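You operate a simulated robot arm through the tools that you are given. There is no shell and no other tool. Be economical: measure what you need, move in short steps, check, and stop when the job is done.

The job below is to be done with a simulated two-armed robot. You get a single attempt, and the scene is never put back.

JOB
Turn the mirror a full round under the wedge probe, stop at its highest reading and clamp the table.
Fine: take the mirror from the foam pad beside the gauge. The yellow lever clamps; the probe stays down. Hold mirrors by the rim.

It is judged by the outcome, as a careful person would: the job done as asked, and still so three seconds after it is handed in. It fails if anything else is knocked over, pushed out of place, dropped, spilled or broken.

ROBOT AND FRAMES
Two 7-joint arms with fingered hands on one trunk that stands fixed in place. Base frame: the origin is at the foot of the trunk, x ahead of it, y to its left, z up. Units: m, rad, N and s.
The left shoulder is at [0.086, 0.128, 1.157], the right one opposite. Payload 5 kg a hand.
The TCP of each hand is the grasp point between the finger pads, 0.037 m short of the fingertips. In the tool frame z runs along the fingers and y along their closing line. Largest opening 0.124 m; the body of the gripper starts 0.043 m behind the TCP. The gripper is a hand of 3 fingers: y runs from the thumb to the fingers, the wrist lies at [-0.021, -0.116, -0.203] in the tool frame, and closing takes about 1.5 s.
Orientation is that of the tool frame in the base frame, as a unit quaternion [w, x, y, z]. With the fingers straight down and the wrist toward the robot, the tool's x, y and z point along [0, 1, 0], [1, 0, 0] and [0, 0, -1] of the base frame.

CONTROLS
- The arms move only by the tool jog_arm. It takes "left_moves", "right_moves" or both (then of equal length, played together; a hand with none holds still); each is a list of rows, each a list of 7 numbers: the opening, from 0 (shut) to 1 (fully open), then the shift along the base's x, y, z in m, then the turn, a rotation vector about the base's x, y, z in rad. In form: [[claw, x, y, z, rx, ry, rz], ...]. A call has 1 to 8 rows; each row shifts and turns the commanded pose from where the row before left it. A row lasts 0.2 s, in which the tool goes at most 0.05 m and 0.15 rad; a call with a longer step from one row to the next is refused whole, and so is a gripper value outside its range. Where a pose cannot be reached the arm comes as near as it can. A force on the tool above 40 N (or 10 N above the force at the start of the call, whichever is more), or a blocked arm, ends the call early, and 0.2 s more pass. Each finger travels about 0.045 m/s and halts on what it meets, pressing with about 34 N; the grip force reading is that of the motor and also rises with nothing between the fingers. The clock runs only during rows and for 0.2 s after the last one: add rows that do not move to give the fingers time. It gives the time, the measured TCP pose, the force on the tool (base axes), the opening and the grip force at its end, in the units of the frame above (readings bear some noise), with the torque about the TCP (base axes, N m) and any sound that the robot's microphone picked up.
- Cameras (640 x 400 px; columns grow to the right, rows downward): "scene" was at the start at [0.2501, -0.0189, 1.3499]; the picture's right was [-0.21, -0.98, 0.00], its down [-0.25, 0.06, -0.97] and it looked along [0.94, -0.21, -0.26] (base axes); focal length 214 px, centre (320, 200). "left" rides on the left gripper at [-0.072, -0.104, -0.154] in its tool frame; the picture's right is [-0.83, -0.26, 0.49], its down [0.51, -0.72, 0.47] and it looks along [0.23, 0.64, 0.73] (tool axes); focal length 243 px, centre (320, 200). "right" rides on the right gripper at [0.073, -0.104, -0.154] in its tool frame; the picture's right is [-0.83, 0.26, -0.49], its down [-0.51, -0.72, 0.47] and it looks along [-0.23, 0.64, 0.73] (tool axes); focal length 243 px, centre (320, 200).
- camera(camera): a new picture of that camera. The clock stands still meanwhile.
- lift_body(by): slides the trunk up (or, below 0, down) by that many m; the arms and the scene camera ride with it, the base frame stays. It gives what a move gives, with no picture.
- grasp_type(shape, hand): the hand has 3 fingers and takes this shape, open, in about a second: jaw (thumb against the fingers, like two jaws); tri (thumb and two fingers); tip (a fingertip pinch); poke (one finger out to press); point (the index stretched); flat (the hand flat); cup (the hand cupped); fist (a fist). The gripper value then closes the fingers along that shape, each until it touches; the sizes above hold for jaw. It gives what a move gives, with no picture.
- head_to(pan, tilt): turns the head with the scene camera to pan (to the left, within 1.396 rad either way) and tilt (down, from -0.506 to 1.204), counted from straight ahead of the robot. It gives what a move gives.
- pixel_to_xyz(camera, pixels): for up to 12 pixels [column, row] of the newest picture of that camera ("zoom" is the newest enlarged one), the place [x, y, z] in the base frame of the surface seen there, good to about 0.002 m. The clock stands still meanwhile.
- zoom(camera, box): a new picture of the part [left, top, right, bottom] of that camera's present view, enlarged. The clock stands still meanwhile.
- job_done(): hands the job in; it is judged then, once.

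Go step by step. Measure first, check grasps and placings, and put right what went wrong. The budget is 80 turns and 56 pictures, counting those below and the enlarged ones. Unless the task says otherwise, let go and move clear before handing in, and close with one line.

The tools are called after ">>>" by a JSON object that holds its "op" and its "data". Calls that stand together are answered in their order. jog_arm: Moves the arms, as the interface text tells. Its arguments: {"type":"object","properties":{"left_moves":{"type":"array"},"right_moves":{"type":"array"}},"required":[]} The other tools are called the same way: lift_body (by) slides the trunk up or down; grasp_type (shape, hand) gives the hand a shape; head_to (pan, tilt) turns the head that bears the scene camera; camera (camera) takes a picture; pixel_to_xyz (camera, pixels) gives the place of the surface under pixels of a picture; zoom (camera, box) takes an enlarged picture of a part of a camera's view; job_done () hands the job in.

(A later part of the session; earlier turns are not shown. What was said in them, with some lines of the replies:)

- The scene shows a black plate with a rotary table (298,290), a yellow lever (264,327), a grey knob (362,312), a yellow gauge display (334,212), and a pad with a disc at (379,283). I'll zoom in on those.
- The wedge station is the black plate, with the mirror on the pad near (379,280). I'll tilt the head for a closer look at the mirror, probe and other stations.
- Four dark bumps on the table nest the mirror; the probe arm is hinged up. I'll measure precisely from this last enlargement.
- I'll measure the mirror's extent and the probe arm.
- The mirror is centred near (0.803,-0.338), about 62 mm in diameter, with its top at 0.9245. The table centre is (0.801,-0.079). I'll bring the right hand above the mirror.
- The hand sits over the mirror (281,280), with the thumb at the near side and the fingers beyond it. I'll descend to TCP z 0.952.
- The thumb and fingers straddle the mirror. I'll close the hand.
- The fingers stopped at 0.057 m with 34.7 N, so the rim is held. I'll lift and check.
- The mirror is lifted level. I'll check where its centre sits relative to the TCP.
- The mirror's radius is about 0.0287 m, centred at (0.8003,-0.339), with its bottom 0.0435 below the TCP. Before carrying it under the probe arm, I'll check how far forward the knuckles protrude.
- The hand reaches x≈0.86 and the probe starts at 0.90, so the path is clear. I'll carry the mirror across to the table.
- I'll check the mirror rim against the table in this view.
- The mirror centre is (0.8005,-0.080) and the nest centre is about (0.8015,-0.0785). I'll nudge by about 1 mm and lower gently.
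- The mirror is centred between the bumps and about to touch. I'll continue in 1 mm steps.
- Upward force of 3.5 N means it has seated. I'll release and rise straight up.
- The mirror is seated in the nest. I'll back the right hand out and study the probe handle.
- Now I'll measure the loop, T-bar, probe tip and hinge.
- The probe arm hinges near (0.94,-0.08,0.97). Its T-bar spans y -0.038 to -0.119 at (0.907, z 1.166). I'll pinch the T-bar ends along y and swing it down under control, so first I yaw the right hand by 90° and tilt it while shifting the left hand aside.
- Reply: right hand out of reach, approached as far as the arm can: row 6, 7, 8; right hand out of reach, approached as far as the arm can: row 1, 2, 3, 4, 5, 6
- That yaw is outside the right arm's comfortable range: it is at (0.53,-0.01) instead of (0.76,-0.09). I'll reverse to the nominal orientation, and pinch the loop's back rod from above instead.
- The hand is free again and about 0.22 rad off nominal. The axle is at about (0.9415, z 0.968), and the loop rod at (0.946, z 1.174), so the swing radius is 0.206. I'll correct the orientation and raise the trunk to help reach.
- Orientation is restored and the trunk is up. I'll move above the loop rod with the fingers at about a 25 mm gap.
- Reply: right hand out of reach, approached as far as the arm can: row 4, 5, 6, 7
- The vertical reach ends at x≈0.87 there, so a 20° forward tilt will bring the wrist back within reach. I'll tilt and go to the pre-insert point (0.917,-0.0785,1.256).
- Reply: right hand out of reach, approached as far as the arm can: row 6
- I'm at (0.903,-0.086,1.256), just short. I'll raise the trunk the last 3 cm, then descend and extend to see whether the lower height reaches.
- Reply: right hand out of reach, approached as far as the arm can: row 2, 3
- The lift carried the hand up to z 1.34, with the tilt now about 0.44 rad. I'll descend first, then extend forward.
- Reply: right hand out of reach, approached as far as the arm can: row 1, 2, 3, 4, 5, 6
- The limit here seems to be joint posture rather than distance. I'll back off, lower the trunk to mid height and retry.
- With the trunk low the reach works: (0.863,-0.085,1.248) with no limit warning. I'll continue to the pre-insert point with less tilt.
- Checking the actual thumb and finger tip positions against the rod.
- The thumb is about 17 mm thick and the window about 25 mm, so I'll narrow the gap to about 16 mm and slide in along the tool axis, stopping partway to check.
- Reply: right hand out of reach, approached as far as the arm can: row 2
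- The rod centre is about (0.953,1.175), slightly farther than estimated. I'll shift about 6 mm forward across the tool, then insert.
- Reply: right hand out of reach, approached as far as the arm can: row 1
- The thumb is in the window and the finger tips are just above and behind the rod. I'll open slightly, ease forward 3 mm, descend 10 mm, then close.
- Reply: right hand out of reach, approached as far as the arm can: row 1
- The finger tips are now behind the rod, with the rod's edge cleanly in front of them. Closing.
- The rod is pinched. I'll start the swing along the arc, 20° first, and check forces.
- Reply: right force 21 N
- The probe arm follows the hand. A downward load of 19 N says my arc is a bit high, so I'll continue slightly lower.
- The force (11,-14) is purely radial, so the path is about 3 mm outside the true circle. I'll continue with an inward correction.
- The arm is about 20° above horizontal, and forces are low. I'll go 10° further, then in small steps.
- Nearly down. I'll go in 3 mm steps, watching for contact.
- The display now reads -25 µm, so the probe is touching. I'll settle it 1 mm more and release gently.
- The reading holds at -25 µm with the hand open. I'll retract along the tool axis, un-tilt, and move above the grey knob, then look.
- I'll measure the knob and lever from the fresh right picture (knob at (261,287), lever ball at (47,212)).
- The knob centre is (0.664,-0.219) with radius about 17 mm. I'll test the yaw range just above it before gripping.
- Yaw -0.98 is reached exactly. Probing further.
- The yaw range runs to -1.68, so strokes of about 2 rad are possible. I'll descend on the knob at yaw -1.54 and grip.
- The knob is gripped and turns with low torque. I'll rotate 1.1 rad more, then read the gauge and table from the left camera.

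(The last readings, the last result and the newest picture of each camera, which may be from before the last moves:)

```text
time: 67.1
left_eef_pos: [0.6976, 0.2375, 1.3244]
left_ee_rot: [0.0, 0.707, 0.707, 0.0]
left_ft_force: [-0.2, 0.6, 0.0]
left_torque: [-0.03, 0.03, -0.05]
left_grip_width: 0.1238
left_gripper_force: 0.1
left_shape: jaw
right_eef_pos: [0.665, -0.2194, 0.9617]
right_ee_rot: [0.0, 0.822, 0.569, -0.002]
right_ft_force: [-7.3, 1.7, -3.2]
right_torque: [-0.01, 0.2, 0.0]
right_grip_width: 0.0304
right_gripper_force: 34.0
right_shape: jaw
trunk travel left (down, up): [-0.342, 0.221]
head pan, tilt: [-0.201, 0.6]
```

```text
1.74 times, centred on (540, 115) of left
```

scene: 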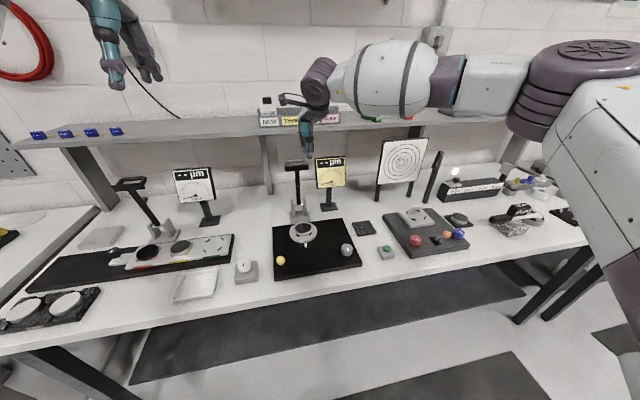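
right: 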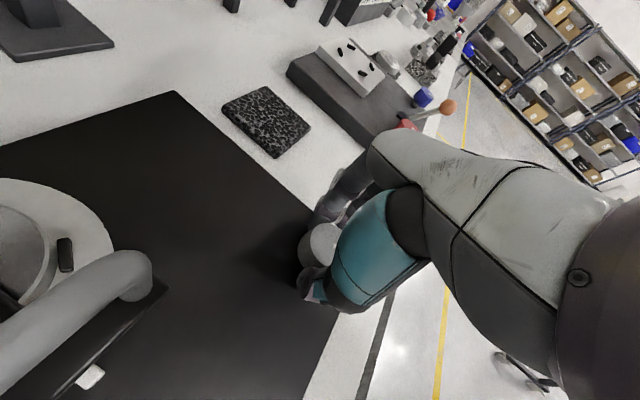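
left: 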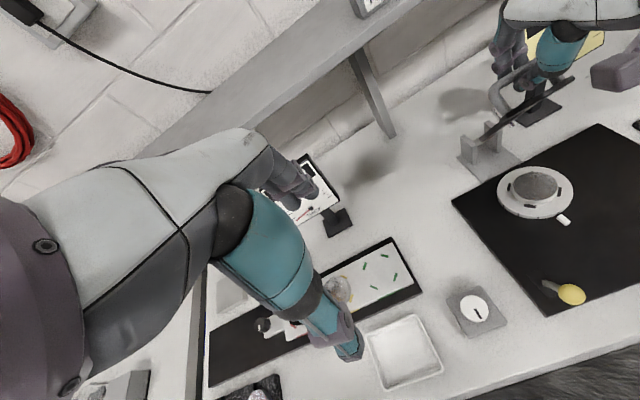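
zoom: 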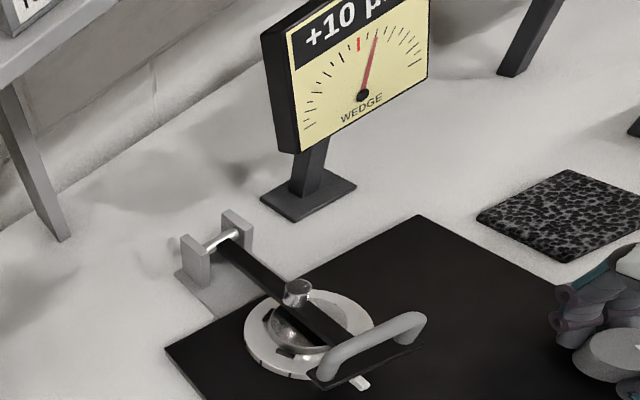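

Reading +10 µm after 1.18 rad of knob. I'll check for the table's rotation by locating bumps, then continue to turn.

>>> {"op": "pixel_to_xyz", "data": {"camera": "zoom", "pixels": [[285, 351], [305, 352], [268, 315], [273, 310], [295, 355], [260, 330], [355, 318], [325, 300]]}}

>>> {"op": "jog_arm", "data": {"right_moves": [[0.15, 0, 0, 0, 0, 0, 0.14], [0.15, 0, 0, 0, 0, 0, 0.14], [0.15, 0, 0, 0, 0, 0, 0.12], [0.15, 0, 0, 0, 0, 0, 0], [0.15, 0, 0, 0, 0, 0, 0]]}}

>>> {"op": "zoom", "data": {"camera": "left", "box": [490, 0, 600, 230]}}

```text
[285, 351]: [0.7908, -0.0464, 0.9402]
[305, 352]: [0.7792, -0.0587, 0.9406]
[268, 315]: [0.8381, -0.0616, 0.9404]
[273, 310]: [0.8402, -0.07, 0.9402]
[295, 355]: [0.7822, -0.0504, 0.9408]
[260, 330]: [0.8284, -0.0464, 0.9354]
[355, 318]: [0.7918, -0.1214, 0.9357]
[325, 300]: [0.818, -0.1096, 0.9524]
```

```text
time: 68.3
left_eef_pos: [0.6972, 0.2362, 1.3247]
left_ee_rot: [0.0, 0.707, 0.708, 0.0]
left_ft_force: [-0.2, 0.5, -0.6]
left_torque: [0.03, 0.02, 0.0]
left_grip_width: 0.1241
left_gripper_force: 0.1
left_shape: jaw
right_eef_pos: [0.6663, -0.2197, 0.9631]
right_ee_rot: [0.0, 0.692, 0.721, -0.001]
right_ft_force: [-10.2, 2.7, -4.5]
right_torque: [0.05, 0.28, -0.03]
right_grip_width: 0.0307
right_gripper_force: 34.4
right_shape: jaw
trunk travel left (down, up): [-0.342, 0.221]
head pan, tilt: [-0.201, 0.6]
```

```text
1.74 times, centred on (545, 115) of left
```

zoom: 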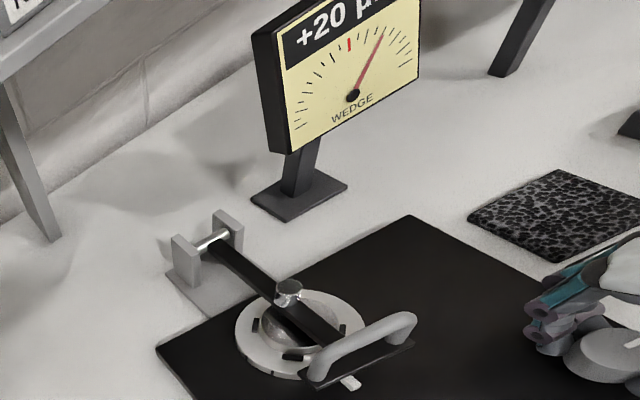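

Gauge +20 at 1.58 rad, and the bumps agree with a 1:1 drive. So far this fits a sine with its peak (about +32) near 2.45 rad, but I need the whole round. I'll finish this stroke and regrip for the next.

>>> {"op": "jog_arm", "data": {"right_moves": [[0.15, 0, 0, 0, 0, 0, 0.14], [0.15, 0, 0, 0, 0, 0, 0.14], [0.15, 0, 0, 0, 0, 0, 0.14], [0.15, 0, 0, 0, 0, 0, 0], [0.15, 0, 0, 0, 0, 0, 0]]}}

>>> {"op": "jog_arm", "data": {"right_moves": [[0.3, 0, 0, 0, 0, 0, 0], [0.5, 0, 0, 0, 0, 0, 0], [0.5, 0, 0, 0, 0, 0, 0], [0.5, -0.002, 0, 0, 0, 0, 0], [0.5, 0, 0, 0, 0, 0, -0.14], [0.5, 0, 0, 0, 0, 0, -0.14], [0.5, 0, 0, 0, 0, 0, -0.14], [0.5, 0, 0, 0, 0, 0, -0.14]]}}

>>> {"op": "jog_arm", "data": {"right_moves": [[0.5, 0, 0, 0, 0, 0, -0.14], [0.5, 0, 0, 0, 0, 0, -0.14], [0.5, 0, 0, 0, 0, 0, -0.14], [0.5, 0, 0, 0, 0, 0, -0.14], [0.5, 0, 0, 0, 0, 0, -0.14], [0.5, 0, 0, 0, 0, 0, -0.14], [0.5, 0, 0, 0, 0, 0, -0.14], [0.5, 0, 0, 0, 0, 0, -0.14]]}}

```text
time: 69.5
left_eef_pos: [0.6954, 0.2362, 1.3244]
left_ee_rot: [0.001, 0.706, 0.708, 0.0]
left_ft_force: [0.2, 0.5, -0.2]
left_torque: [-0.02, -0.06, 0.05]
left_grip_width: 0.1238
left_gripper_force: 0.0
left_shape: jaw
right_eef_pos: [0.6654, -0.2199, 0.963]
right_ee_rot: [0.001, 0.527, 0.85, -0.001]
right_ft_force: [-9.8, -1.5, -5.1]
right_torque: [-0.08, 0.28, -0.01]
right_grip_width: 0.0304
right_gripper_force: 33.9
right_shape: jaw
trunk travel left (down, up): [-0.342, 0.221]
head pan, tilt: [-0.201, 0.6]
```

```text
time: 71.3
left_eef_pos: [0.6991, 0.2362, 1.3237]
left_ee_rot: [0.001, 0.707, 0.708, -0.001]
left_ft_force: [-0.2, 0.7, -0.2]
left_torque: [0.0, -0.03, 0.02]
left_grip_width: 0.1241
left_gripper_force: 0.1
left_shape: jaw
right_eef_pos: [0.6646, -0.2197, 0.9617]
right_ee_rot: [0.0, 0.743, 0.669, -0.002]
right_ft_force: [0.4, 0.4, -0.2]
right_torque: [0.01, -0.03, -0.02]
right_grip_width: 0.0618
right_gripper_force: 0.1
right_shape: jaw
trunk travel left (down, up): [-0.342, 0.221]
head pan, tilt: [-0.201, 0.6]
```

```text
time: 73.1
left_eef_pos: [0.6996, 0.2366, 1.3229]
left_ee_rot: [-0.001, 0.707, 0.707, -0.001]
left_ft_force: [0.3, -0.6, 0.5]
left_torque: [-0.02, 0.01, 0.01]
left_grip_width: 0.124
left_gripper_force: 0.1
left_shape: jaw
right_eef_pos: [0.6646, -0.2197, 0.9621]
right_ee_rot: [-0.001, 0.985, 0.173, -0.001]
right_ft_force: [-0.2, -0.4, 0.3]
right_torque: [0.02, 0.0, -0.01]
right_grip_width: 0.0615
right_gripper_force: 0.1
right_shape: jaw
trunk travel left (down, up): [-0.342, 0.221]
head pan, tilt: [-0.201, 0.6]
```

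Stroke 1 ended at about 2.00 rad. I'll go back a bit more, grip, and turn on.

>>> {"op": "jog_arm", "data": {"right_moves": [[0.5, 0, 0, 0, 0, 0, -0.14], [0.5, 0, 0, 0, 0, 0, -0.14], [0.5, 0, 0, 0, 0, 0, 0], [0.35, 0, 0, 0, 0, 0, 0], [0.2, 0, 0, 0, 0, 0, 0], [0.15, 0, 0, 0, 0, 0, 0], [0.15, 0, 0, 0, 0, 0, 0], [0.15, 0, 0, 0, 0, 0, 0]]}}

>>> {"op": "jog_arm", "data": {"right_moves": [[0.15, 0, 0, 0, 0, 0, 0.12], [0.15, 0, 0, 0, 0, 0, 0.12], [0.15, 0, 0, 0, 0, 0, 0.12], [0.15, 0, 0, 0, 0, 0, 0.12], [0.15, 0, 0, 0, 0, 0, 0], [0.15, 0, 0, 0, 0, 0, 0]]}}

>>> {"op": "zoom", "data": {"camera": "left", "box": [490, 0, 600, 230]}}

```text
time: 74.9
left_eef_pos: [0.6989, 0.2369, 1.3246]
left_ee_rot: [-0.001, 0.707, 0.707, 0.0]
left_ft_force: [0.0, 0.8, -0.2]
left_torque: [0.0, 0.03, -0.01]
left_grip_width: 0.1236
left_gripper_force: 0.1
left_shape: jaw
right_eef_pos: [0.6632, -0.2187, 0.9618]
right_ee_rot: [-0.001, 0.999, 0.035, -0.002]
right_ft_force: [0.1, 1.1, -3.0]
right_torque: [0.02, -0.01, -0.01]
right_grip_width: 0.0304
right_gripper_force: 34.5
right_shape: jaw
trunk travel left (down, up): [-0.342, 0.221]
head pan, tilt: [-0.201, 0.6]
```

```text
time: 76.3
left_eef_pos: [0.6988, 0.2364, 1.3234]
left_ee_rot: [0.0, 0.706, 0.708, 0.0]
left_ft_force: [-0.2, -0.1, -0.3]
left_torque: [0.04, -0.01, 0.01]
left_grip_width: 0.1237
left_gripper_force: 0.0
left_shape: jaw
right_eef_pos: [0.6647, -0.2195, 0.9627]
right_ee_rot: [-0.001, 0.962, 0.272, -0.003]
right_ft_force: [-4.5, 0.5, -4.7]
right_torque: [0.02, 0.03, 0.01]
right_grip_width: 0.0303
right_gripper_force: 33.9
right_shape: jaw
trunk travel left (down, up): [-0.342, 0.221]
head pan, tilt: [-0.201, 0.6]
```

```text
1.74 times, centred on (545, 115) of left
```

zoom: 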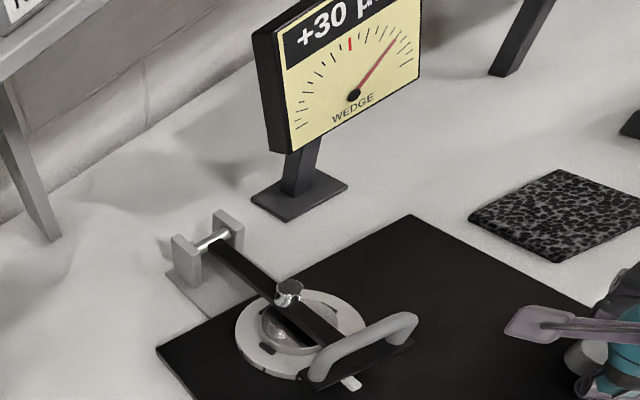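

Reading +30 at 2.48 rad, as predicted. I'll continue the round to about 3.95 rad, then regrip.

>>> {"op": "jog_arm", "data": {"right_moves": [[0.15, 0, 0, 0, 0, 0, 0.14], [0.15, 0, 0, 0, 0, 0, 0.14], [0.15, 0, 0, 0, 0, 0, 0.14], [0.15, 0, 0, 0, 0, 0, 0.14], [0.15, 0, 0, 0, 0, 0, 0.14], [0.15, 0, 0, 0, 0, 0, 0.14], [0.15, 0, 0, 0, 0, 0, 0.14], [0.15, 0, 0, 0, 0, 0, 0.14]]}}

>>> {"op": "jog_arm", "data": {"right_moves": [[0.15, 0, 0, 0, 0, 0, 0.12], [0.15, 0, 0, 0, 0, 0, 0.12], [0.15, 0, 0, 0, 0, 0, 0.1], [0.15, 0, 0, 0, 0, 0, 0], [0.15, 0, 0, 0, 0, 0, 0]]}}

>>> {"op": "zoom", "data": {"camera": "left", "box": [490, 0, 600, 230]}}

>>> {"op": "jog_arm", "data": {"right_moves": [[0.3, 0, 0, 0, 0, 0, 0], [0.5, 0, 0, 0, 0, 0, 0], [0.5, 0, 0, 0, 0, 0, 0], [0.5, 0, 0, 0, 0, 0, 0], [0.5, 0, 0, 0, 0, 0, -0.14], [0.5, 0, 0, 0, 0, 0, -0.14], [0.5, 0, 0, 0, 0, 0, -0.14], [0.5, 0, 0, 0, 0, 0, -0.14]]}}

>>> {"op": "jog_arm", "data": {"right_moves": [[0.5, 0, 0, 0, 0, 0, -0.14], [0.5, 0, 0, 0, 0, 0, -0.14], [0.5, 0, 0, 0, 0, 0, -0.14], [0.5, 0, 0, 0, 0, 0, -0.14], [0.5, 0, 0, 0, 0, 0, -0.14], [0.5, 0, 0, 0, 0, 0, -0.14], [0.5, 0, 0, 0, 0, 0, -0.14], [0.5, 0, 0, 0, 0, 0, -0.14]]}}

```text
time: 78.1
left_eef_pos: [0.6984, 0.2352, 1.3232]
left_ee_rot: [0.0, 0.707, 0.707, 0.0]
left_ft_force: [0.2, -0.4, 0.6]
left_torque: [0.0, -0.02, 0.01]
left_grip_width: 0.1238
left_gripper_force: 0.1
left_shape: jaw
right_eef_pos: [0.6646, -0.2196, 0.9623]
right_ee_rot: [0.001, 0.671, 0.742, -0.002]
right_ft_force: [-1.2, -5.8, -1.4]
right_torque: [-0.1, -0.02, -0.03]
right_grip_width: 0.0304
right_gripper_force: 34.1
right_shape: jaw
trunk travel left (down, up): [-0.342, 0.221]
head pan, tilt: [-0.201, 0.6]
```

```text
time: 79.3
left_eef_pos: [0.6995, 0.2358, 1.3239]
left_ee_rot: [0.0, 0.706, 0.708, 0.0]
left_ft_force: [-0.8, 0.3, 0.3]
left_torque: [0.0, 0.03, 0.02]
left_grip_width: 0.1236
left_gripper_force: 0.0
left_shape: jaw
right_eef_pos: [0.6656, -0.2195, 0.9625]
right_ee_rot: [0.001, 0.536, 0.844, -0.001]
right_ft_force: [1.0, -6.6, 1.1]
right_torque: [-0.13, -0.09, 0.02]
right_grip_width: 0.0302
right_gripper_force: 33.5
right_shape: jaw
trunk travel left (down, up): [-0.342, 0.221]
head pan, tilt: [-0.201, 0.6]
```

```text
1.74 times, centred on (545, 115) of left
```

zoom: 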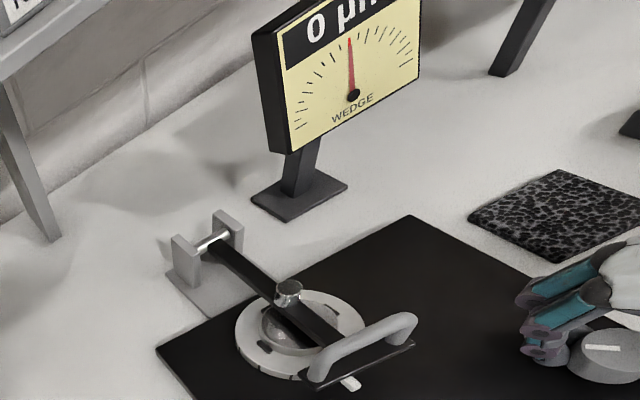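

```text
time: 81.1
left_eef_pos: [0.699, 0.2378, 1.3231]
left_ee_rot: [0.0, 0.707, 0.708, -0.001]
left_ft_force: [0.0, 0.5, -0.1]
left_torque: [-0.03, 0.02, 0.01]
left_grip_width: 0.1239
left_gripper_force: 0.0
left_shape: jaw
right_eef_pos: [0.6666, -0.22, 0.9626]
right_ee_rot: [0.001, 0.749, 0.662, -0.003]
right_ft_force: [-0.2, 0.0, -0.6]
right_torque: [0.05, 0.0, 0.02]
right_grip_width: 0.0618
right_gripper_force: 0.1
right_shape: jaw
trunk travel left (down, up): [-0.342, 0.221]
head pan, tilt: [-0.201, 0.6]
```

```text
time: 82.9
left_eef_pos: [0.7001, 0.2365, 1.3223]
left_ee_rot: [-0.001, 0.706, 0.708, 0.0]
left_ft_force: [-0.4, -0.6, 0.1]
left_torque: [0.0, -0.02, 0.01]
left_grip_width: 0.1236
left_gripper_force: 0.1
left_shape: jaw
right_eef_pos: [0.6647, -0.2197, 0.9625]
right_ee_rot: [0.0, 0.987, 0.163, -0.002]
right_ft_force: [-0.3, -0.3, -0.3]
right_torque: [0.0, 0.02, 0.0]
right_grip_width: 0.0617
right_gripper_force: 0.0
right_shape: jaw
trunk travel left (down, up): [-0.342, 0.221]
head pan, tilt: [-0.201, 0.6]
```

Reading exactly 0 at 3.94 rad. All five readings fit 31–32·cos(θ−2.40). Next stroke, to finish the round.

>>> {"op": "jog_arm", "data": {"right_moves": [[0.5, 0, 0, 0, 0, 0, -0.14], [0.5, 0, 0, 0, 0, 0, -0.14], [0.5, 0, 0, 0, 0, 0, 0], [0.35, 0, 0, 0, 0, 0, 0], [0.2, 0, 0, 0, 0, 0, 0], [0.15, 0, 0, 0, 0, 0, 0], [0.15, 0, 0, 0, 0, 0, 0], [0.15, 0, 0, 0, 0, 0, 0]]}}

>>> {"op": "jog_arm", "data": {"right_moves": [[0.15, 0, 0, 0, 0, 0, 0.12], [0.15, 0, 0, 0, 0, 0, 0.13], [0.15, 0, 0, 0, 0, 0, 0.14], [0.15, 0, 0, 0, 0, 0, 0.14], [0.15, 0, 0, 0, 0, 0, 0.14], [0.15, 0, 0, 0, 0, 0, 0.14], [0.15, 0, 0, 0, 0, 0, 0.14], [0.15, 0, 0, 0, 0, 0, 0.14]]}}

>>> {"op": "jog_arm", "data": {"right_moves": [[0.15, 0, 0, 0, 0, 0, 0.14], [0.15, 0, 0, 0, 0, 0, 0.14], [0.15, 0, 0, 0, 0, 0, 0.14], [0.15, 0, 0, 0, 0, 0, 0.14], [0.15, 0, 0, 0, 0, 0, 0.14], [0.15, 0, 0, 0, 0, 0, 0.14], [0.15, 0, 0, 0, 0, 0, 0], [0.15, 0, 0, 0, 0, 0, 0]]}}

>>> {"op": "jog_arm", "data": {"right_moves": [[0.3, 0, 0, 0, 0, 0, 0], [0.5, 0, 0, 0, 0, 0, 0], [0.5, 0, 0, 0, 0, 0, 0], [0.5, 0, 0, 0, 0, 0, 0], [0.5, 0, 0, 0, 0, 0, -0.14], [0.5, 0, 0, 0, 0, 0, -0.14], [0.5, 0, 0, 0, 0, 0, -0.14], [0.5, 0, 0, 0, 0, 0, -0.14]]}}

>>> {"op": "jog_arm", "data": {"right_moves": [[0.5, 0, 0, 0, 0, 0, -0.14], [0.5, 0, 0, 0, 0, 0, -0.14], [0.5, 0, 0, 0, 0, 0, -0.14], [0.5, 0, 0, 0, 0, 0, -0.14], [0.5, 0, 0, 0, 0, 0, -0.14], [0.5, 0, 0, 0, 0, 0, -0.14], [0.5, 0, 0, 0, 0, 0, -0.14], [0.5, 0, 0, 0, 0, 0, -0.14]]}}

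```text
time: 84.7
left_eef_pos: [0.6972, 0.237, 1.3238]
left_ee_rot: [0.0, 0.707, 0.707, 0.001]
left_ft_force: [0.6, -1.5, 0.5]
left_torque: [0.03, 0.0, 0.01]
left_grip_width: 0.1235
left_gripper_force: 0.1
left_shape: jaw
right_eef_pos: [0.6632, -0.2193, 0.9623]
right_ee_rot: [-0.001, 1.0, 0.027, -0.001]
right_ft_force: [-0.9, 1.6, -3.1]
right_torque: [0.03, 0.02, -0.03]
right_grip_width: 0.0308
right_gripper_force: 33.5
right_shape: jaw
trunk travel left (down, up): [-0.342, 0.221]
head pan, tilt: [-0.201, 0.6]
```

```text
time: 86.5
left_eef_pos: [0.6992, 0.2358, 1.3238]
left_ee_rot: [0.0, 0.707, 0.708, 0.0]
left_ft_force: [0.0, -1.0, -0.1]
left_torque: [0.03, -0.02, 0.02]
left_grip_width: 0.1241
left_gripper_force: 0.0
left_shape: jaw
right_eef_pos: [0.6657, -0.2215, 0.9618]
right_ee_rot: [0.0, 0.841, 0.542, -0.001]
right_ft_force: [-2.4, -2.6, -5.4]
right_torque: [-0.1, 0.0, -0.04]
right_grip_width: 0.0306
right_gripper_force: 33.9
right_shape: jaw
trunk travel left (down, up): [-0.342, 0.221]
head pan, tilt: [-0.201, 0.6]
```

```text
time: 88.3
left_eef_pos: [0.6978, 0.2368, 1.3249]
left_ee_rot: [-0.001, 0.706, 0.708, 0.0]
left_ft_force: [0.1, -0.9, 0.1]
left_torque: [-0.02, 0.01, 0.0]
left_grip_width: 0.1236
left_gripper_force: 0.0
left_shape: jaw
right_eef_pos: [0.6649, -0.2197, 0.9634]
right_ee_rot: [0.0, 0.548, 0.836, -0.001]
right_ft_force: [-0.2, -8.0, -4.2]
right_torque: [-0.2, 0.01, -0.05]
right_grip_width: 0.0308
right_gripper_force: 33.5
right_shape: jaw
trunk travel left (down, up): [-0.342, 0.221]
head pan, tilt: [-0.201, 0.6]
```

```text
time: 90.1
left_eef_pos: [0.6996, 0.2378, 1.3236]
left_ee_rot: [0.0, 0.707, 0.707, -0.001]
left_ft_force: [0.5, 0.3, 0.1]
left_torque: [0.01, 0.02, -0.01]
left_grip_width: 0.1238
left_gripper_force: 0.0
left_shape: jaw
right_eef_pos: [0.6652, -0.2191, 0.9621]
right_ee_rot: [0.001, 0.759, 0.651, -0.002]
right_ft_force: [-0.1, -0.2, -0.3]
right_torque: [-0.04, 0.01, 0.04]
right_grip_width: 0.0614
right_gripper_force: 0.0
right_shape: jaw
trunk travel left (down, up): [-0.342, 0.221]
head pan, tilt: [-0.201, 0.6]
```

```text
time: 91.9
left_eef_pos: [0.699, 0.2363, 1.3233]
left_ee_rot: [0.0, 0.706, 0.708, -0.001]
left_ft_force: [-0.6, 0.4, 0.2]
left_torque: [0.02, -0.03, -0.01]
left_grip_width: 0.1241
left_gripper_force: 0.0
left_shape: jaw
right_eef_pos: [0.6645, -0.2191, 0.9621]
right_ee_rot: [-0.001, 0.989, 0.15, -0.003]
right_ft_force: [0.2, 0.7, -0.3]
right_torque: [0.02, 0.04, 0.01]
right_grip_width: 0.0615
right_gripper_force: 0.0
right_shape: jaw
trunk travel left (down, up): [-0.342, 0.221]
head pan, tilt: [-0.201, 0.6]
```

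The running total is 5.87 rad. Stroke 4 takes it past a full round.

>>> {"op": "jog_arm", "data": {"right_moves": [[0.5, 0, 0, 0, 0, 0, -0.14], [0.5, 0, 0, 0, 0, 0, -0.12], [0.5, 0, 0, 0, 0, 0, 0], [0.35, 0, 0, 0, 0, 0, 0], [0.2, 0, 0, 0, 0, 0, 0], [0.15, 0, 0, 0, 0, 0, 0], [0.15, 0, 0, 0, 0, 0, 0], [0.15, 0, 0, 0, 0, 0, 0]]}}

>>> {"op": "jog_arm", "data": {"right_moves": [[0.15, 0, 0, 0, 0, 0, 0.12], [0.15, 0, 0, 0, 0, 0, 0.13], [0.15, 0, 0, 0, 0, 0, 0.14], [0.15, 0, 0, 0, 0, 0, 0.14], [0.15, 0, 0, 0, 0, 0, 0.14], [0.15, 0, 0, 0, 0, 0, 0.14], [0.15, 0, 0, 0, 0, 0, 0.14], [0.15, 0, 0, 0, 0, 0, 0.14]]}}

>>> {"op": "jog_arm", "data": {"right_moves": [[0.15, 0, 0, 0, 0, 0, 0.14], [0.15, 0, 0, 0, 0, 0, 0.14], [0.15, 0, 0, 0, 0, 0, 0.14], [0.15, 0, 0, 0, 0, 0, 0.14], [0.15, 0, 0, 0, 0, 0, 0.14], [0.15, 0, 0, 0, 0, 0, 0.14], [0.15, 0, 0, 0, 0, 0, 0], [0.15, 0, 0, 0, 0, 0, 0]]}}

>>> {"op": "jog_arm", "data": {"right_moves": [[0.3, 0, 0, 0, 0, 0, 0], [0.5, 0, 0, 0, 0, 0, 0], [0.5, 0, 0, 0, 0, 0, 0], [0.5, 0, 0, 0, 0, 0, 0], [0.5, 0, 0, 0, 0, 0, -0.14], [0.5, 0, 0, 0, 0, 0, -0.14], [0.5, 0, 0, 0, 0, 0, -0.14], [0.5, 0, 0, 0, 0, 0, -0.14]]}}

>>> {"op": "jog_arm", "data": {"right_moves": [[0.5, 0, 0, 0, 0, 0, -0.14], [0.5, 0, 0, 0, 0, 0, -0.14], [0.5, 0, 0, 0, 0, 0, -0.14], [0.5, 0, 0, 0, 0, 0, -0.14], [0.35, 0, 0, 0, 0, 0, 0], [0.2, 0, 0, 0, 0, 0, 0], [0.15, 0, 0, 0, 0, 0, 0], [0.15, 0, 0, 0, 0, 0, 0]]}}

>>> {"op": "jog_arm", "data": {"right_moves": [[0.15, 0, 0, 0, 0, 0, 0], [0.15, 0, 0, 0, 0, 0, 0]]}}

```text
time: 93.7
left_eef_pos: [0.7, 0.2369, 1.3242]
left_ee_rot: [0.0, 0.707, 0.708, 0.0]
left_ft_force: [0.6, -1.1, 0.5]
left_torque: [-0.03, 0.04, -0.01]
left_grip_width: 0.1239
left_gripper_force: 0.1
left_shape: jaw
right_eef_pos: [0.6642, -0.2179, 0.9609]
right_ee_rot: [-0.001, 1.0, 0.02, -0.001]
right_ft_force: [-0.3, 0.5, -3.0]
right_torque: [0.01, 0.01, -0.01]
right_grip_width: 0.0308
right_gripper_force: 33.7
right_shape: jaw
trunk travel left (down, up): [-0.342, 0.221]
head pan, tilt: [-0.201, 0.6]
```

```text
time: 95.5
left_eef_pos: [0.6985, 0.2357, 1.3241]
left_ee_rot: [-0.001, 0.707, 0.708, -0.001]
left_ft_force: [0.1, -0.1, 0.4]
left_torque: [0.02, 0.0, 0.01]
left_grip_width: 0.1239
left_gripper_force: 0.1
left_shape: jaw
right_eef_pos: [0.6639, -0.2193, 0.9614]
right_ee_rot: [0.0, 0.843, 0.538, -0.001]
right_ft_force: [-0.9, -1.8, -1.5]
right_torque: [-0.06, 0.01, -0.01]
right_grip_width: 0.0304
right_gripper_force: 34.0
right_shape: jaw
trunk travel left (down, up): [-0.342, 0.221]
head pan, tilt: [-0.201, 0.6]
```

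```text
time: 97.3
left_eef_pos: [0.6987, 0.2357, 1.3247]
left_ee_rot: [0.0, 0.707, 0.708, 0.001]
left_ft_force: [0.2, 0.6, 0.3]
left_torque: [0.02, -0.01, -0.03]
left_grip_width: 0.1238
left_gripper_force: 0.2
left_shape: jaw
right_eef_pos: [0.6645, -0.2182, 0.9623]
right_ee_rot: [0.001, 0.552, 0.834, -0.001]
right_ft_force: [-0.3, -7.2, -0.5]
right_torque: [-0.11, -0.07, -0.01]
right_grip_width: 0.0304
right_gripper_force: 34.1
right_shape: jaw
trunk travel left (down, up): [-0.342, 0.221]
head pan, tilt: [-0.201, 0.6]
```

```text
time: 99.1
left_eef_pos: [0.6991, 0.2377, 1.3241]
left_ee_rot: [0.0, 0.706, 0.708, 0.0]
left_ft_force: [0.2, 0.1, 0.3]
left_torque: [0.0, 0.03, 0.02]
left_grip_width: 0.1237
left_gripper_force: 0.2
left_shape: jaw
right_eef_pos: [0.6651, -0.2188, 0.9619]
right_ee_rot: [0.001, 0.762, 0.647, -0.002]
right_ft_force: [-0.2, 0.5, 0.8]
right_torque: [0.0, 0.01, 0.0]
right_grip_width: 0.0615
right_gripper_force: 0.0
right_shape: jaw
trunk travel left (down, up): [-0.342, 0.221]
head pan, tilt: [-0.201, 0.6]
```

```text
time: 100.9
left_eef_pos: [0.6994, 0.2362, 1.3245]
left_ee_rot: [0.0, 0.706, 0.708, -0.001]
left_ft_force: [-0.5, -0.3, -0.5]
left_torque: [0.01, -0.02, -0.02]
left_grip_width: 0.1238
left_gripper_force: 0.0
left_shape: jaw
right_eef_pos: [0.6646, -0.219, 0.9623]
right_ee_rot: [-0.001, 0.911, 0.413, -0.002]
right_ft_force: [-2.4, -1.0, -1.0]
right_torque: [-0.06, 0.03, -0.04]
right_grip_width: 0.0305
right_gripper_force: 33.9
right_shape: jaw
trunk travel left (down, up): [-0.342, 0.221]
head pan, tilt: [-0.201, 0.6]
```

```text
time: 101.5
left_eef_pos: [0.6979, 0.2366, 1.3238]
left_ee_rot: [0.0, 0.706, 0.708, 0.0]
left_ft_force: [-0.3, 0.1, -0.1]
left_torque: [-0.02, 0.02, 0.0]
left_grip_width: 0.1237
left_gripper_force: 0.1
left_shape: jaw
right_eef_pos: [0.6629, -0.2196, 0.9628]
right_ee_rot: [0.0, 0.91, 0.414, -0.002]
right_ft_force: [-1.2, -0.3, -2.9]
right_torque: [-0.01, 0.01, -0.04]
right_grip_width: 0.0304
right_gripper_force: 34.1
right_shape: jaw
trunk travel left (down, up): [-0.342, 0.221]
head pan, tilt: [-0.201, 0.6]
```

The total is now 7.80 rad, past one full round. I'll read the dial closely here to check for accumulated slip.

>>> {"op": "zoom", "data": {"camera": "left", "box": [510, 0, 610, 90]}}

```text
4.44 times, centred on (560, 45) of left
```

zoom: 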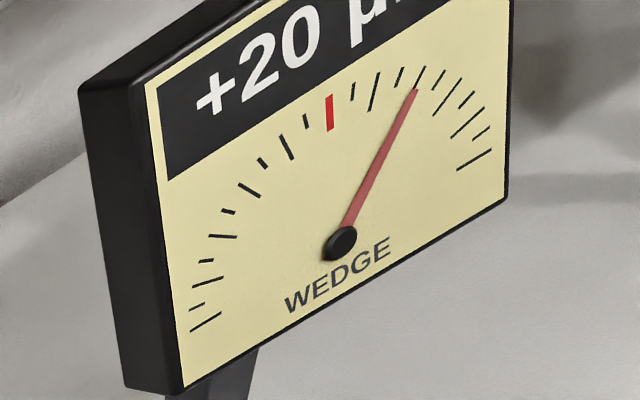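

The needle is at 19.7, which matches the model (20), so there's no slip. I'll turn the remaining 0.88 rad to the predicted peak and read it.

>>> {"op": "jog_arm", "data": {"right_moves": [[0.15, 0, 0, 0, 0, 0, 0.12], [0.15, 0, 0, 0, 0, 0, 0.14], [0.15, 0, 0, 0, 0, 0, 0.14], [0.15, 0, 0, 0, 0, 0, 0.14], [0.15, 0, 0, 0, 0, 0, 0.14], [0.15, 0, 0, 0, 0, 0, 0.12], [0.15, 0, 0, 0, 0, 0, 0.084], [0.15, 0, 0, 0, 0, 0, 0]]}}

>>> {"op": "zoom", "data": {"camera": "left", "box": [510, 0, 610, 90]}}

```text
time: 103.3
left_eef_pos: [0.6974, 0.2352, 1.3236]
left_ee_rot: [0.001, 0.707, 0.708, 0.0]
left_ft_force: [0.6, -0.6, 0.4]
left_torque: [0.0, 0.03, 0.01]
left_grip_width: 0.1239
left_gripper_force: 0.0
left_shape: jaw
right_eef_pos: [0.6623, -0.2196, 0.9625]
right_ee_rot: [-0.001, 0.646, 0.763, -0.001]
right_ft_force: [-2.6, -5.1, -1.3]
right_torque: [-0.19, 0.01, -0.06]
right_grip_width: 0.0304
right_gripper_force: 33.8
right_shape: jaw
trunk travel left (down, up): [-0.342, 0.221]
head pan, tilt: [-0.201, 0.6]
```

```text
4.44 times, centred on (560, 45) of left
```

zoom: 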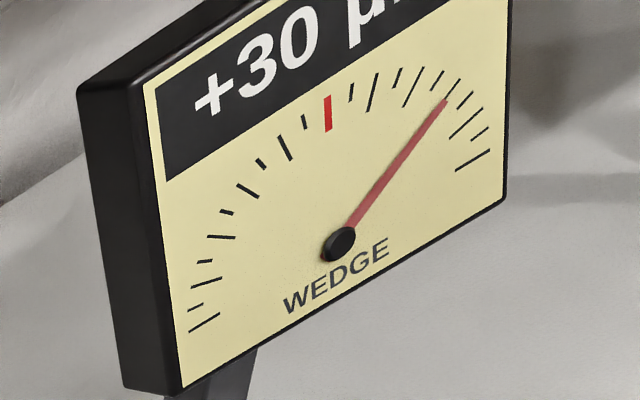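

The display shows +30, with the needle on the 30 tick at 8.68 rad (≡2.40), the fitted peak. I'll keep hold of the knob and bring the left hand, closed, to the robot side of the yellow lever ball at (0.617,0.015,0.99).

>>> {"op": "jog_arm", "data": {"left_moves": [[0.5, -0.017, -0.0316, -0.022, 0, 0, 0], [0.3, -0.017, -0.0316, -0.022, 0, 0, 0], [0.1, -0.017, -0.0316, -0.022, 0, 0, 0], [0, -0.017, -0.0316, -0.022, 0, 0, 0], [0, -0.017, -0.0316, -0.022, 0, 0, 0], [0, -0.017, -0.0316, -0.022, 0, 0, 0], [0, -0.017, -0.0316, -0.022, 0, 0, 0], [0, 0, 0, 0, 0, 0, 0]]}}

>>> {"op": "camera", "data": {"camera": "left"}}

```text
time: 105.1
left_eef_pos: [0.5781, 0.0142, 1.1712]
left_ee_rot: [0.0, 0.706, 0.708, 0.0]
left_ft_force: [0.2, 0.9, 0.4]
left_torque: [-0.01, 0.0, 0.0]
left_grip_width: 0.0003
left_gripper_force: 22.0
left_shape: jaw
right_eef_pos: [0.6641, -0.2207, 0.9624]
right_ee_rot: [0.001, 0.647, 0.762, -0.002]
right_ft_force: [-0.7, -7.4, 0.1]
right_torque: [-0.16, -0.06, -0.04]
right_grip_width: 0.0304
right_gripper_force: 33.4
right_shape: jaw
trunk travel left (down, up): [-0.342, 0.221]
head pan, tilt: [-0.201, 0.6]
```

```text
2 pictures are left
```

left: 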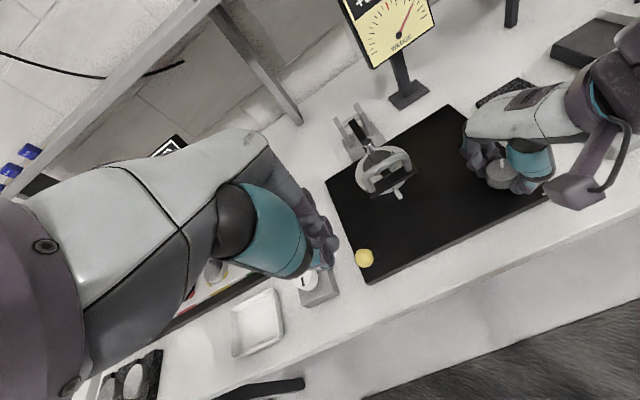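

I'll locate the ball and my fingertips in this view.

>>> {"op": "pixel_to_xyz", "data": {"camera": "left", "pixels": [[364, 258], [357, 257], [371, 258], [364, 250], [364, 266], [330, 258], [334, 243], [322, 263], [360, 247], [370, 248]]}}

```text
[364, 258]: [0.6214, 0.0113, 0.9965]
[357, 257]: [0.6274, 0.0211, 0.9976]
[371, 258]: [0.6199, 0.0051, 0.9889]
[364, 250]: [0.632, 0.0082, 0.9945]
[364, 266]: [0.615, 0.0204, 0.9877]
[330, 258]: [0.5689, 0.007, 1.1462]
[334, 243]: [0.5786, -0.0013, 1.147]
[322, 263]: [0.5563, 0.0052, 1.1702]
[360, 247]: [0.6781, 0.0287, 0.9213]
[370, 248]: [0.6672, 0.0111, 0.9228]
```

Ball centre is about (0.621,0.014,0.985). I'll descend behind it.

>>> {"op": "jog_arm", "data": {"left_moves": [[0, -0.008, 0, -0.04, 0, 0, 0], [0, 0, 0, -0.045, 0, 0, 0], [0, 0, 0, -0.045, 0, 0, 0], [0, 0, 0, -0.027, 0, 0, 0], [0, 0, 0, 0, 0, 0, 0]]}}

>>> {"op": "jog_arm", "data": {"left_moves": [[0, 0.01, 0, 0, 0, 0, 0], [0, 0.01, 0, 0, 0, 0, 0], [0, 0.005, 0, 0, 0, 0, 0], [0, 0, 0, 0, 0, 0, 0]]}}

```text
time: 106.3
left_eef_pos: [0.5704, 0.0168, 1.0129]
left_ee_rot: [-0.001, 0.706, 0.708, 0.0]
left_ft_force: [0.0, 0.5, -0.1]
left_torque: [-0.03, -0.03, -0.01]
left_grip_width: 0.0
left_gripper_force: 33.6
left_shape: jaw
right_eef_pos: [0.6642, -0.2193, 0.9626]
right_ee_rot: [0.0, 0.647, 0.763, -0.001]
right_ft_force: [-1.3, -5.8, 1.1]
right_torque: [-0.14, -0.05, -0.06]
right_grip_width: 0.0303
right_gripper_force: 34.0
right_shape: jaw
trunk travel left (down, up): [-0.342, 0.221]
head pan, tilt: [-0.201, 0.6]
```

```text
time: 107.3
left_eef_pos: [0.5968, 0.017, 1.0134]
left_ee_rot: [0.0, 0.706, 0.708, 0.0]
left_ft_force: [-1.3, 1.4, 1.3]
left_torque: [0.04, 0.01, 0.07]
left_grip_width: 0.0
left_gripper_force: 34.1
left_shape: jaw
right_eef_pos: [0.6642, -0.22, 0.9627]
right_ee_rot: [-0.001, 0.647, 0.763, -0.001]
right_ft_force: [-0.2, -6.9, -0.3]
right_torque: [-0.14, -0.05, -0.04]
right_grip_width: 0.0303
right_gripper_force: 34.0
right_shape: jaw
trunk travel left (down, up): [-0.342, 0.221]
head pan, tilt: [-0.201, 0.6]
```

Light contact starting at x 0.597. Continuing to push forward slowly.

>>> {"op": "jog_arm", "data": {"left_moves": [[0, 0.007, 0, 0.001, 0, 0, 0], [0, 0.007, 0, 0.001, 0, 0, 0], [0, 0.007, 0, 0.001, 0, 0, 0], [0, 0, 0, 0, 0, 0, 0]]}}

>>> {"op": "jog_arm", "data": {"left_moves": [[0, 0.007, 0, 0.001, 0, 0, 0], [0, 0.007, 0, 0.001, 0, 0, 0], [0, 0.007, 0, 0, 0, 0, 0], [0, 0, 0, 0, 0, 0, 0]]}}

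```text
time: 108.3
left_eef_pos: [0.6186, 0.0155, 1.0155]
left_ee_rot: [0.0, 0.706, 0.708, 0.0]
left_ft_force: [-0.2, -0.6, -0.1]
left_torque: [0.0, 0.05, -0.01]
left_grip_width: 0.0
left_gripper_force: 33.3
left_shape: jaw
right_eef_pos: [0.6643, -0.2193, 0.9637]
right_ee_rot: [0.0, 0.647, 0.762, -0.002]
right_ft_force: [-0.7, -5.3, -0.6]
right_torque: [-0.11, -0.04, -0.05]
right_grip_width: 0.0303
right_gripper_force: 33.9
right_shape: jaw
trunk travel left (down, up): [-0.342, 0.221]
head pan, tilt: [-0.201, 0.6]
```

```text
time: 109.3
left_eef_pos: [0.639, 0.0155, 1.0176]
left_ee_rot: [0.0, 0.707, 0.708, -0.001]
left_ft_force: [-1.3, 0.1, 1.1]
left_torque: [0.01, -0.01, 0.01]
left_grip_width: 0.0
left_gripper_force: 33.9
left_shape: jaw
right_eef_pos: [0.6636, -0.22, 0.9624]
right_ee_rot: [0.001, 0.646, 0.763, -0.001]
right_ft_force: [-1.5, -5.2, -1.3]
right_torque: [-0.11, -0.02, -0.05]
right_grip_width: 0.0303
right_gripper_force: 34.0
right_shape: jaw
trunk travel left (down, up): [-0.342, 0.221]
head pan, tilt: [-0.201, 0.6]
```

The lever moves with hardly any force. Continuing until a stop is felt.

>>> {"op": "jog_arm", "data": {"left_moves": [[0, 0.006, 0, 0, 0, 0, 0], [0, 0.006, 0, -0.001, 0, 0, 0], [0, 0.006, 0, -0.001, 0, 0, 0], [0, 0, 0, 0, 0, 0, 0]]}}

>>> {"op": "pixel_to_xyz", "data": {"camera": "scene", "pixels": [[269, 235], [273, 228], [275, 222], [271, 240], [274, 232], [278, 226], [268, 228]]}}

```text
time: 110.3
left_eef_pos: [0.6578, 0.0141, 1.0147]
left_ee_rot: [0.0, 0.706, 0.708, 0.0]
left_ft_force: [-0.5, 1.0, 0.1]
left_torque: [-0.02, 0.02, 0.04]
left_grip_width: 0.0001
left_gripper_force: 34.1
left_shape: jaw
right_eef_pos: [0.6634, -0.2207, 0.9632]
right_ee_rot: [0.001, 0.647, 0.762, -0.001]
right_ft_force: [-2.0, -5.2, -0.5]
right_torque: [-0.1, 0.01, -0.03]
right_grip_width: 0.0303
right_gripper_force: 34.6
right_shape: jaw
trunk travel left (down, up): [-0.342, 0.221]
head pan, tilt: [-0.201, 0.6]
```

```text
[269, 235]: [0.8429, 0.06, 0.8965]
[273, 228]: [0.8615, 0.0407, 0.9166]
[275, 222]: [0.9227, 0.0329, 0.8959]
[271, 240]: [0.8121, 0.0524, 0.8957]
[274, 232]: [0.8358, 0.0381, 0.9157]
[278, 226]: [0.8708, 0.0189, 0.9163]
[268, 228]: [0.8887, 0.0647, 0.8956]
```

>>> {"op": "jog_arm", "data": {"left_moves": [[0, 0.006, 0, -0.001, 0, 0, 0], [0, 0.006, 0, -0.002, 0, 0, 0], [0, 0.006, 0, -0.002, 0, 0, 0], [0, 0, 0, 0, 0, 0, 0]]}}

```text
time: 111.1
left_eef_pos: [0.6678, 0.0159, 1.0145]
left_ee_rot: [0.001, 0.708, 0.706, 0.0]
left_ft_force: [-28.2, 5.2, 12.6]
left_torque: [0.15, 0.46, 0.22]
left_grip_width: 0.0001
left_gripper_force: 33.8
left_shape: jaw
right_eef_pos: [0.6626, -0.2204, 0.964]
right_ee_rot: [0.001, 0.648, 0.762, -0.003]
right_ft_force: [7.2, -2.4, -9.1]
right_torque: [0.03, -0.36, 0.0]
right_grip_width: 0.0296
right_gripper_force: 34.3
right_shape: jaw
trunk travel left (down, up): [-0.342, 0.221]
head pan, tilt: [-0.201, 0.6]
stopped in row 3 (left hand): the force on the tool passed its limit at 44 N (the readings are from after the stop); the commanded pose is now the measured one
```

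A firm stop at x≈0.668 means the lever is over at its far end. I'll back the left hand off and look at the lever and gauge with the knob still held.

>>> {"op": "jog_arm", "data": {"left_moves": [[0, -0.01, 0, 0, 0, 0, 0], [0, -0.03, 0, 0, 0, 0, 0], [0, -0.03, 0, 0.02, 0, 0, 0], [0, -0.01, 0.03, 0.04, 0, 0, 0], [0, 0, 0.04, 0.03, 0, 0, 0], [0, 0, 0.04, 0.03, 0, 0, 0], [0, 0, 0.04, 0.03, 0, 0, 0], [0, 0, 0, 0, 0, 0, 0]]}}

>>> {"op": "zoom", "data": {"camera": "scene", "box": [240, 60, 420, 250]}}

>>> {"op": "pixel_to_xyz", "data": {"camera": "zoom", "pixels": [[205, 345], [210, 340], [215, 335], [205, 365], [197, 355], [183, 286], [360, 268], [430, 378], [210, 330], [212, 350]]}}

```text
refused: row 4 steps farther than a row can; nothing moved
```

```text
2.11 times, centred on (330, 155) of scene
```

zoom: 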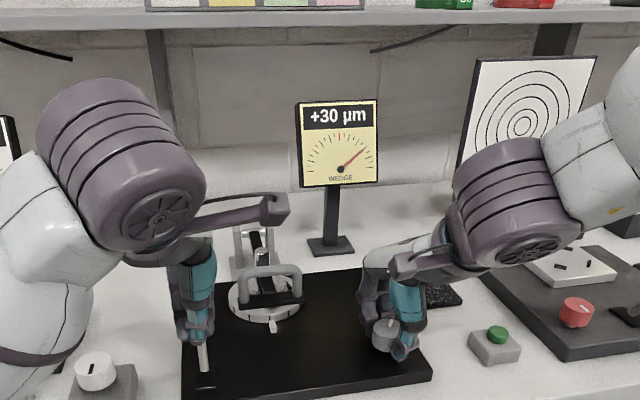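

```text
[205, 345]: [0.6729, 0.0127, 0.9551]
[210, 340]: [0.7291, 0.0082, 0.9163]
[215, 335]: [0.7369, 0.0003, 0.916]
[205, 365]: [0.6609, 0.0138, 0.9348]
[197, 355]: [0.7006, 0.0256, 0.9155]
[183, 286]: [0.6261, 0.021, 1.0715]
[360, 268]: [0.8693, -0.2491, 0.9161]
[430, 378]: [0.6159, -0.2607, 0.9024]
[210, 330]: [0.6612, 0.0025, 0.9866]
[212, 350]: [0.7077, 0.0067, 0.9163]
```

The lever stalk at (205,355) now leans away (+x), which is the clamped side, and the gauge reads +30 µm. I'll back the left hand off, then release the knob and withdraw the right hand.

>>> {"op": "jog_arm", "data": {"left_moves": [[0, -0.01, 0, 0, 0, 0, 0], [0, -0.03, 0, 0, 0, 0, 0], [0, -0.03, 0, 0.02, 0, 0, 0], [0, -0.01, 0.01, 0.04, 0, 0, 0], [0, 0, 0.03, 0.035, 0, 0, 0], [0, 0, 0.03, 0.035, 0, 0, 0], [0, 0, 0.03, 0.035, 0, 0, 0], [0, 0, 0, 0, 0, 0, 0]]}}

>>> {"op": "jog_arm", "data": {"right_moves": [[0.3, 0, 0, 0, 0, 0, 0], [0.45, 0, 0, 0, 0, 0, 0], [0.5, 0, 0, 0, 0, 0, 0], [0.5, 0, 0, 0, 0, 0, 0], [0.5, 0, 0, 0.02, 0, 0, 0], [0.5, 0, 0, 0.04, 0, 0, 0], [0.5, 0, 0, 0.04, 0, 0, 0], [0.5, 0, 0, 0.04, 0, 0, 0]]}}

>>> {"op": "jog_arm", "data": {"right_moves": [[0.5, -0.02, -0.03, 0.02, 0, 0, 0], [0.5, -0.02, -0.03, 0.02, 0, 0, 0], [0.5, -0.02, -0.03, 0, 0, 0, 0], [0.5, 0, 0, 0, 0, 0, 0]]}}

>>> {"op": "zoom", "data": {"camera": "scene", "box": [240, 60, 420, 250]}}

```text
time: 112.9
left_eef_pos: [0.5906, 0.1177, 1.179]
left_ee_rot: [0.0, 0.708, 0.706, 0.0]
left_ft_force: [-0.6, -0.4, 0.0]
left_torque: [-0.01, -0.02, -0.01]
left_grip_width: 0.0002
left_gripper_force: 34.0
left_shape: jaw
right_eef_pos: [0.6635, -0.2198, 0.9617]
right_ee_rot: [0.0, 0.647, 0.762, -0.001]
right_ft_force: [1.6, -0.5, 5.9]
right_torque: [0.05, -0.09, -0.01]
right_grip_width: 0.0305
right_gripper_force: 34.2
right_shape: jaw
trunk travel left (down, up): [-0.342, 0.221]
head pan, tilt: [-0.201, 0.6]
```

```text
time: 114.7
left_eef_pos: [0.5903, 0.1172, 1.1777]
left_ee_rot: [0.0, 0.707, 0.707, -0.001]
left_ft_force: [-0.1, -0.2, 0.5]
left_torque: [-0.01, -0.01, -0.01]
left_grip_width: 0.0
left_gripper_force: 33.6
left_shape: jaw
right_eef_pos: [0.6644, -0.2184, 1.1028]
right_ee_rot: [0.0, 0.646, 0.763, -0.002]
right_ft_force: [-0.1, 0.1, -0.5]
right_torque: [-0.03, -0.07, 0.01]
right_grip_width: 0.0614
right_gripper_force: 0.1
right_shape: jaw
trunk travel left (down, up): [-0.342, 0.221]
head pan, tilt: [-0.201, 0.6]
```

```text
time: 115.7
left_eef_pos: [0.5902, 0.1171, 1.177]
left_ee_rot: [0.001, 0.707, 0.707, -0.001]
left_ft_force: [-0.2, 1.0, -0.3]
left_torque: [0.0, 0.04, 0.06]
left_grip_width: 0.0
left_gripper_force: 34.3
left_shape: jaw
right_eef_pos: [0.6039, -0.3084, 1.1423]
right_ee_rot: [-0.001, 0.647, 0.762, -0.002]
right_ft_force: [0.1, -0.5, 0.8]
right_torque: [-0.02, -0.02, -0.01]
right_grip_width: 0.0616
right_gripper_force: 0.1
right_shape: jaw
trunk travel left (down, up): [-0.342, 0.221]
head pan, tilt: [-0.201, 0.6]
```

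```text
2.11 times, centred on (330, 155) of scene
```

zoom: 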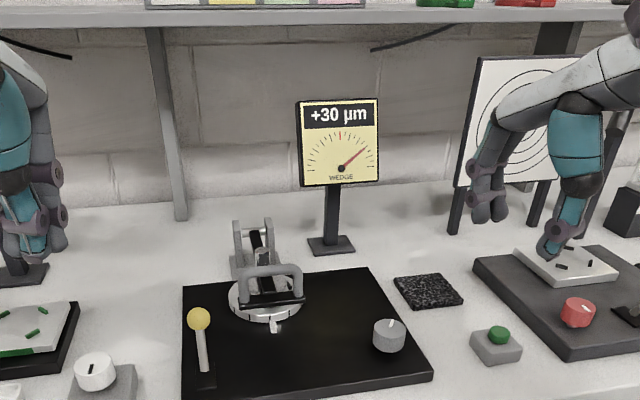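

The final view shows +30 µm, the lever (198,320) thrown over to the clamped side, the probe down on the mirror, and both hands clear. Handing in.

>>> {"op": "job_done", "data": {}}

```text
The job is handed in.
```

The mirror went more than a full round (about 8.7 rad of knob turn) and stopped at +30 µm, the highest reading I saw. The table is clamped with the yellow lever, the probe is still down, and both hands are clear. The gauge was read at eight points, with none in the last part of the round (about 3.9 to 6.3 rad), where the fitted curve put the low side.
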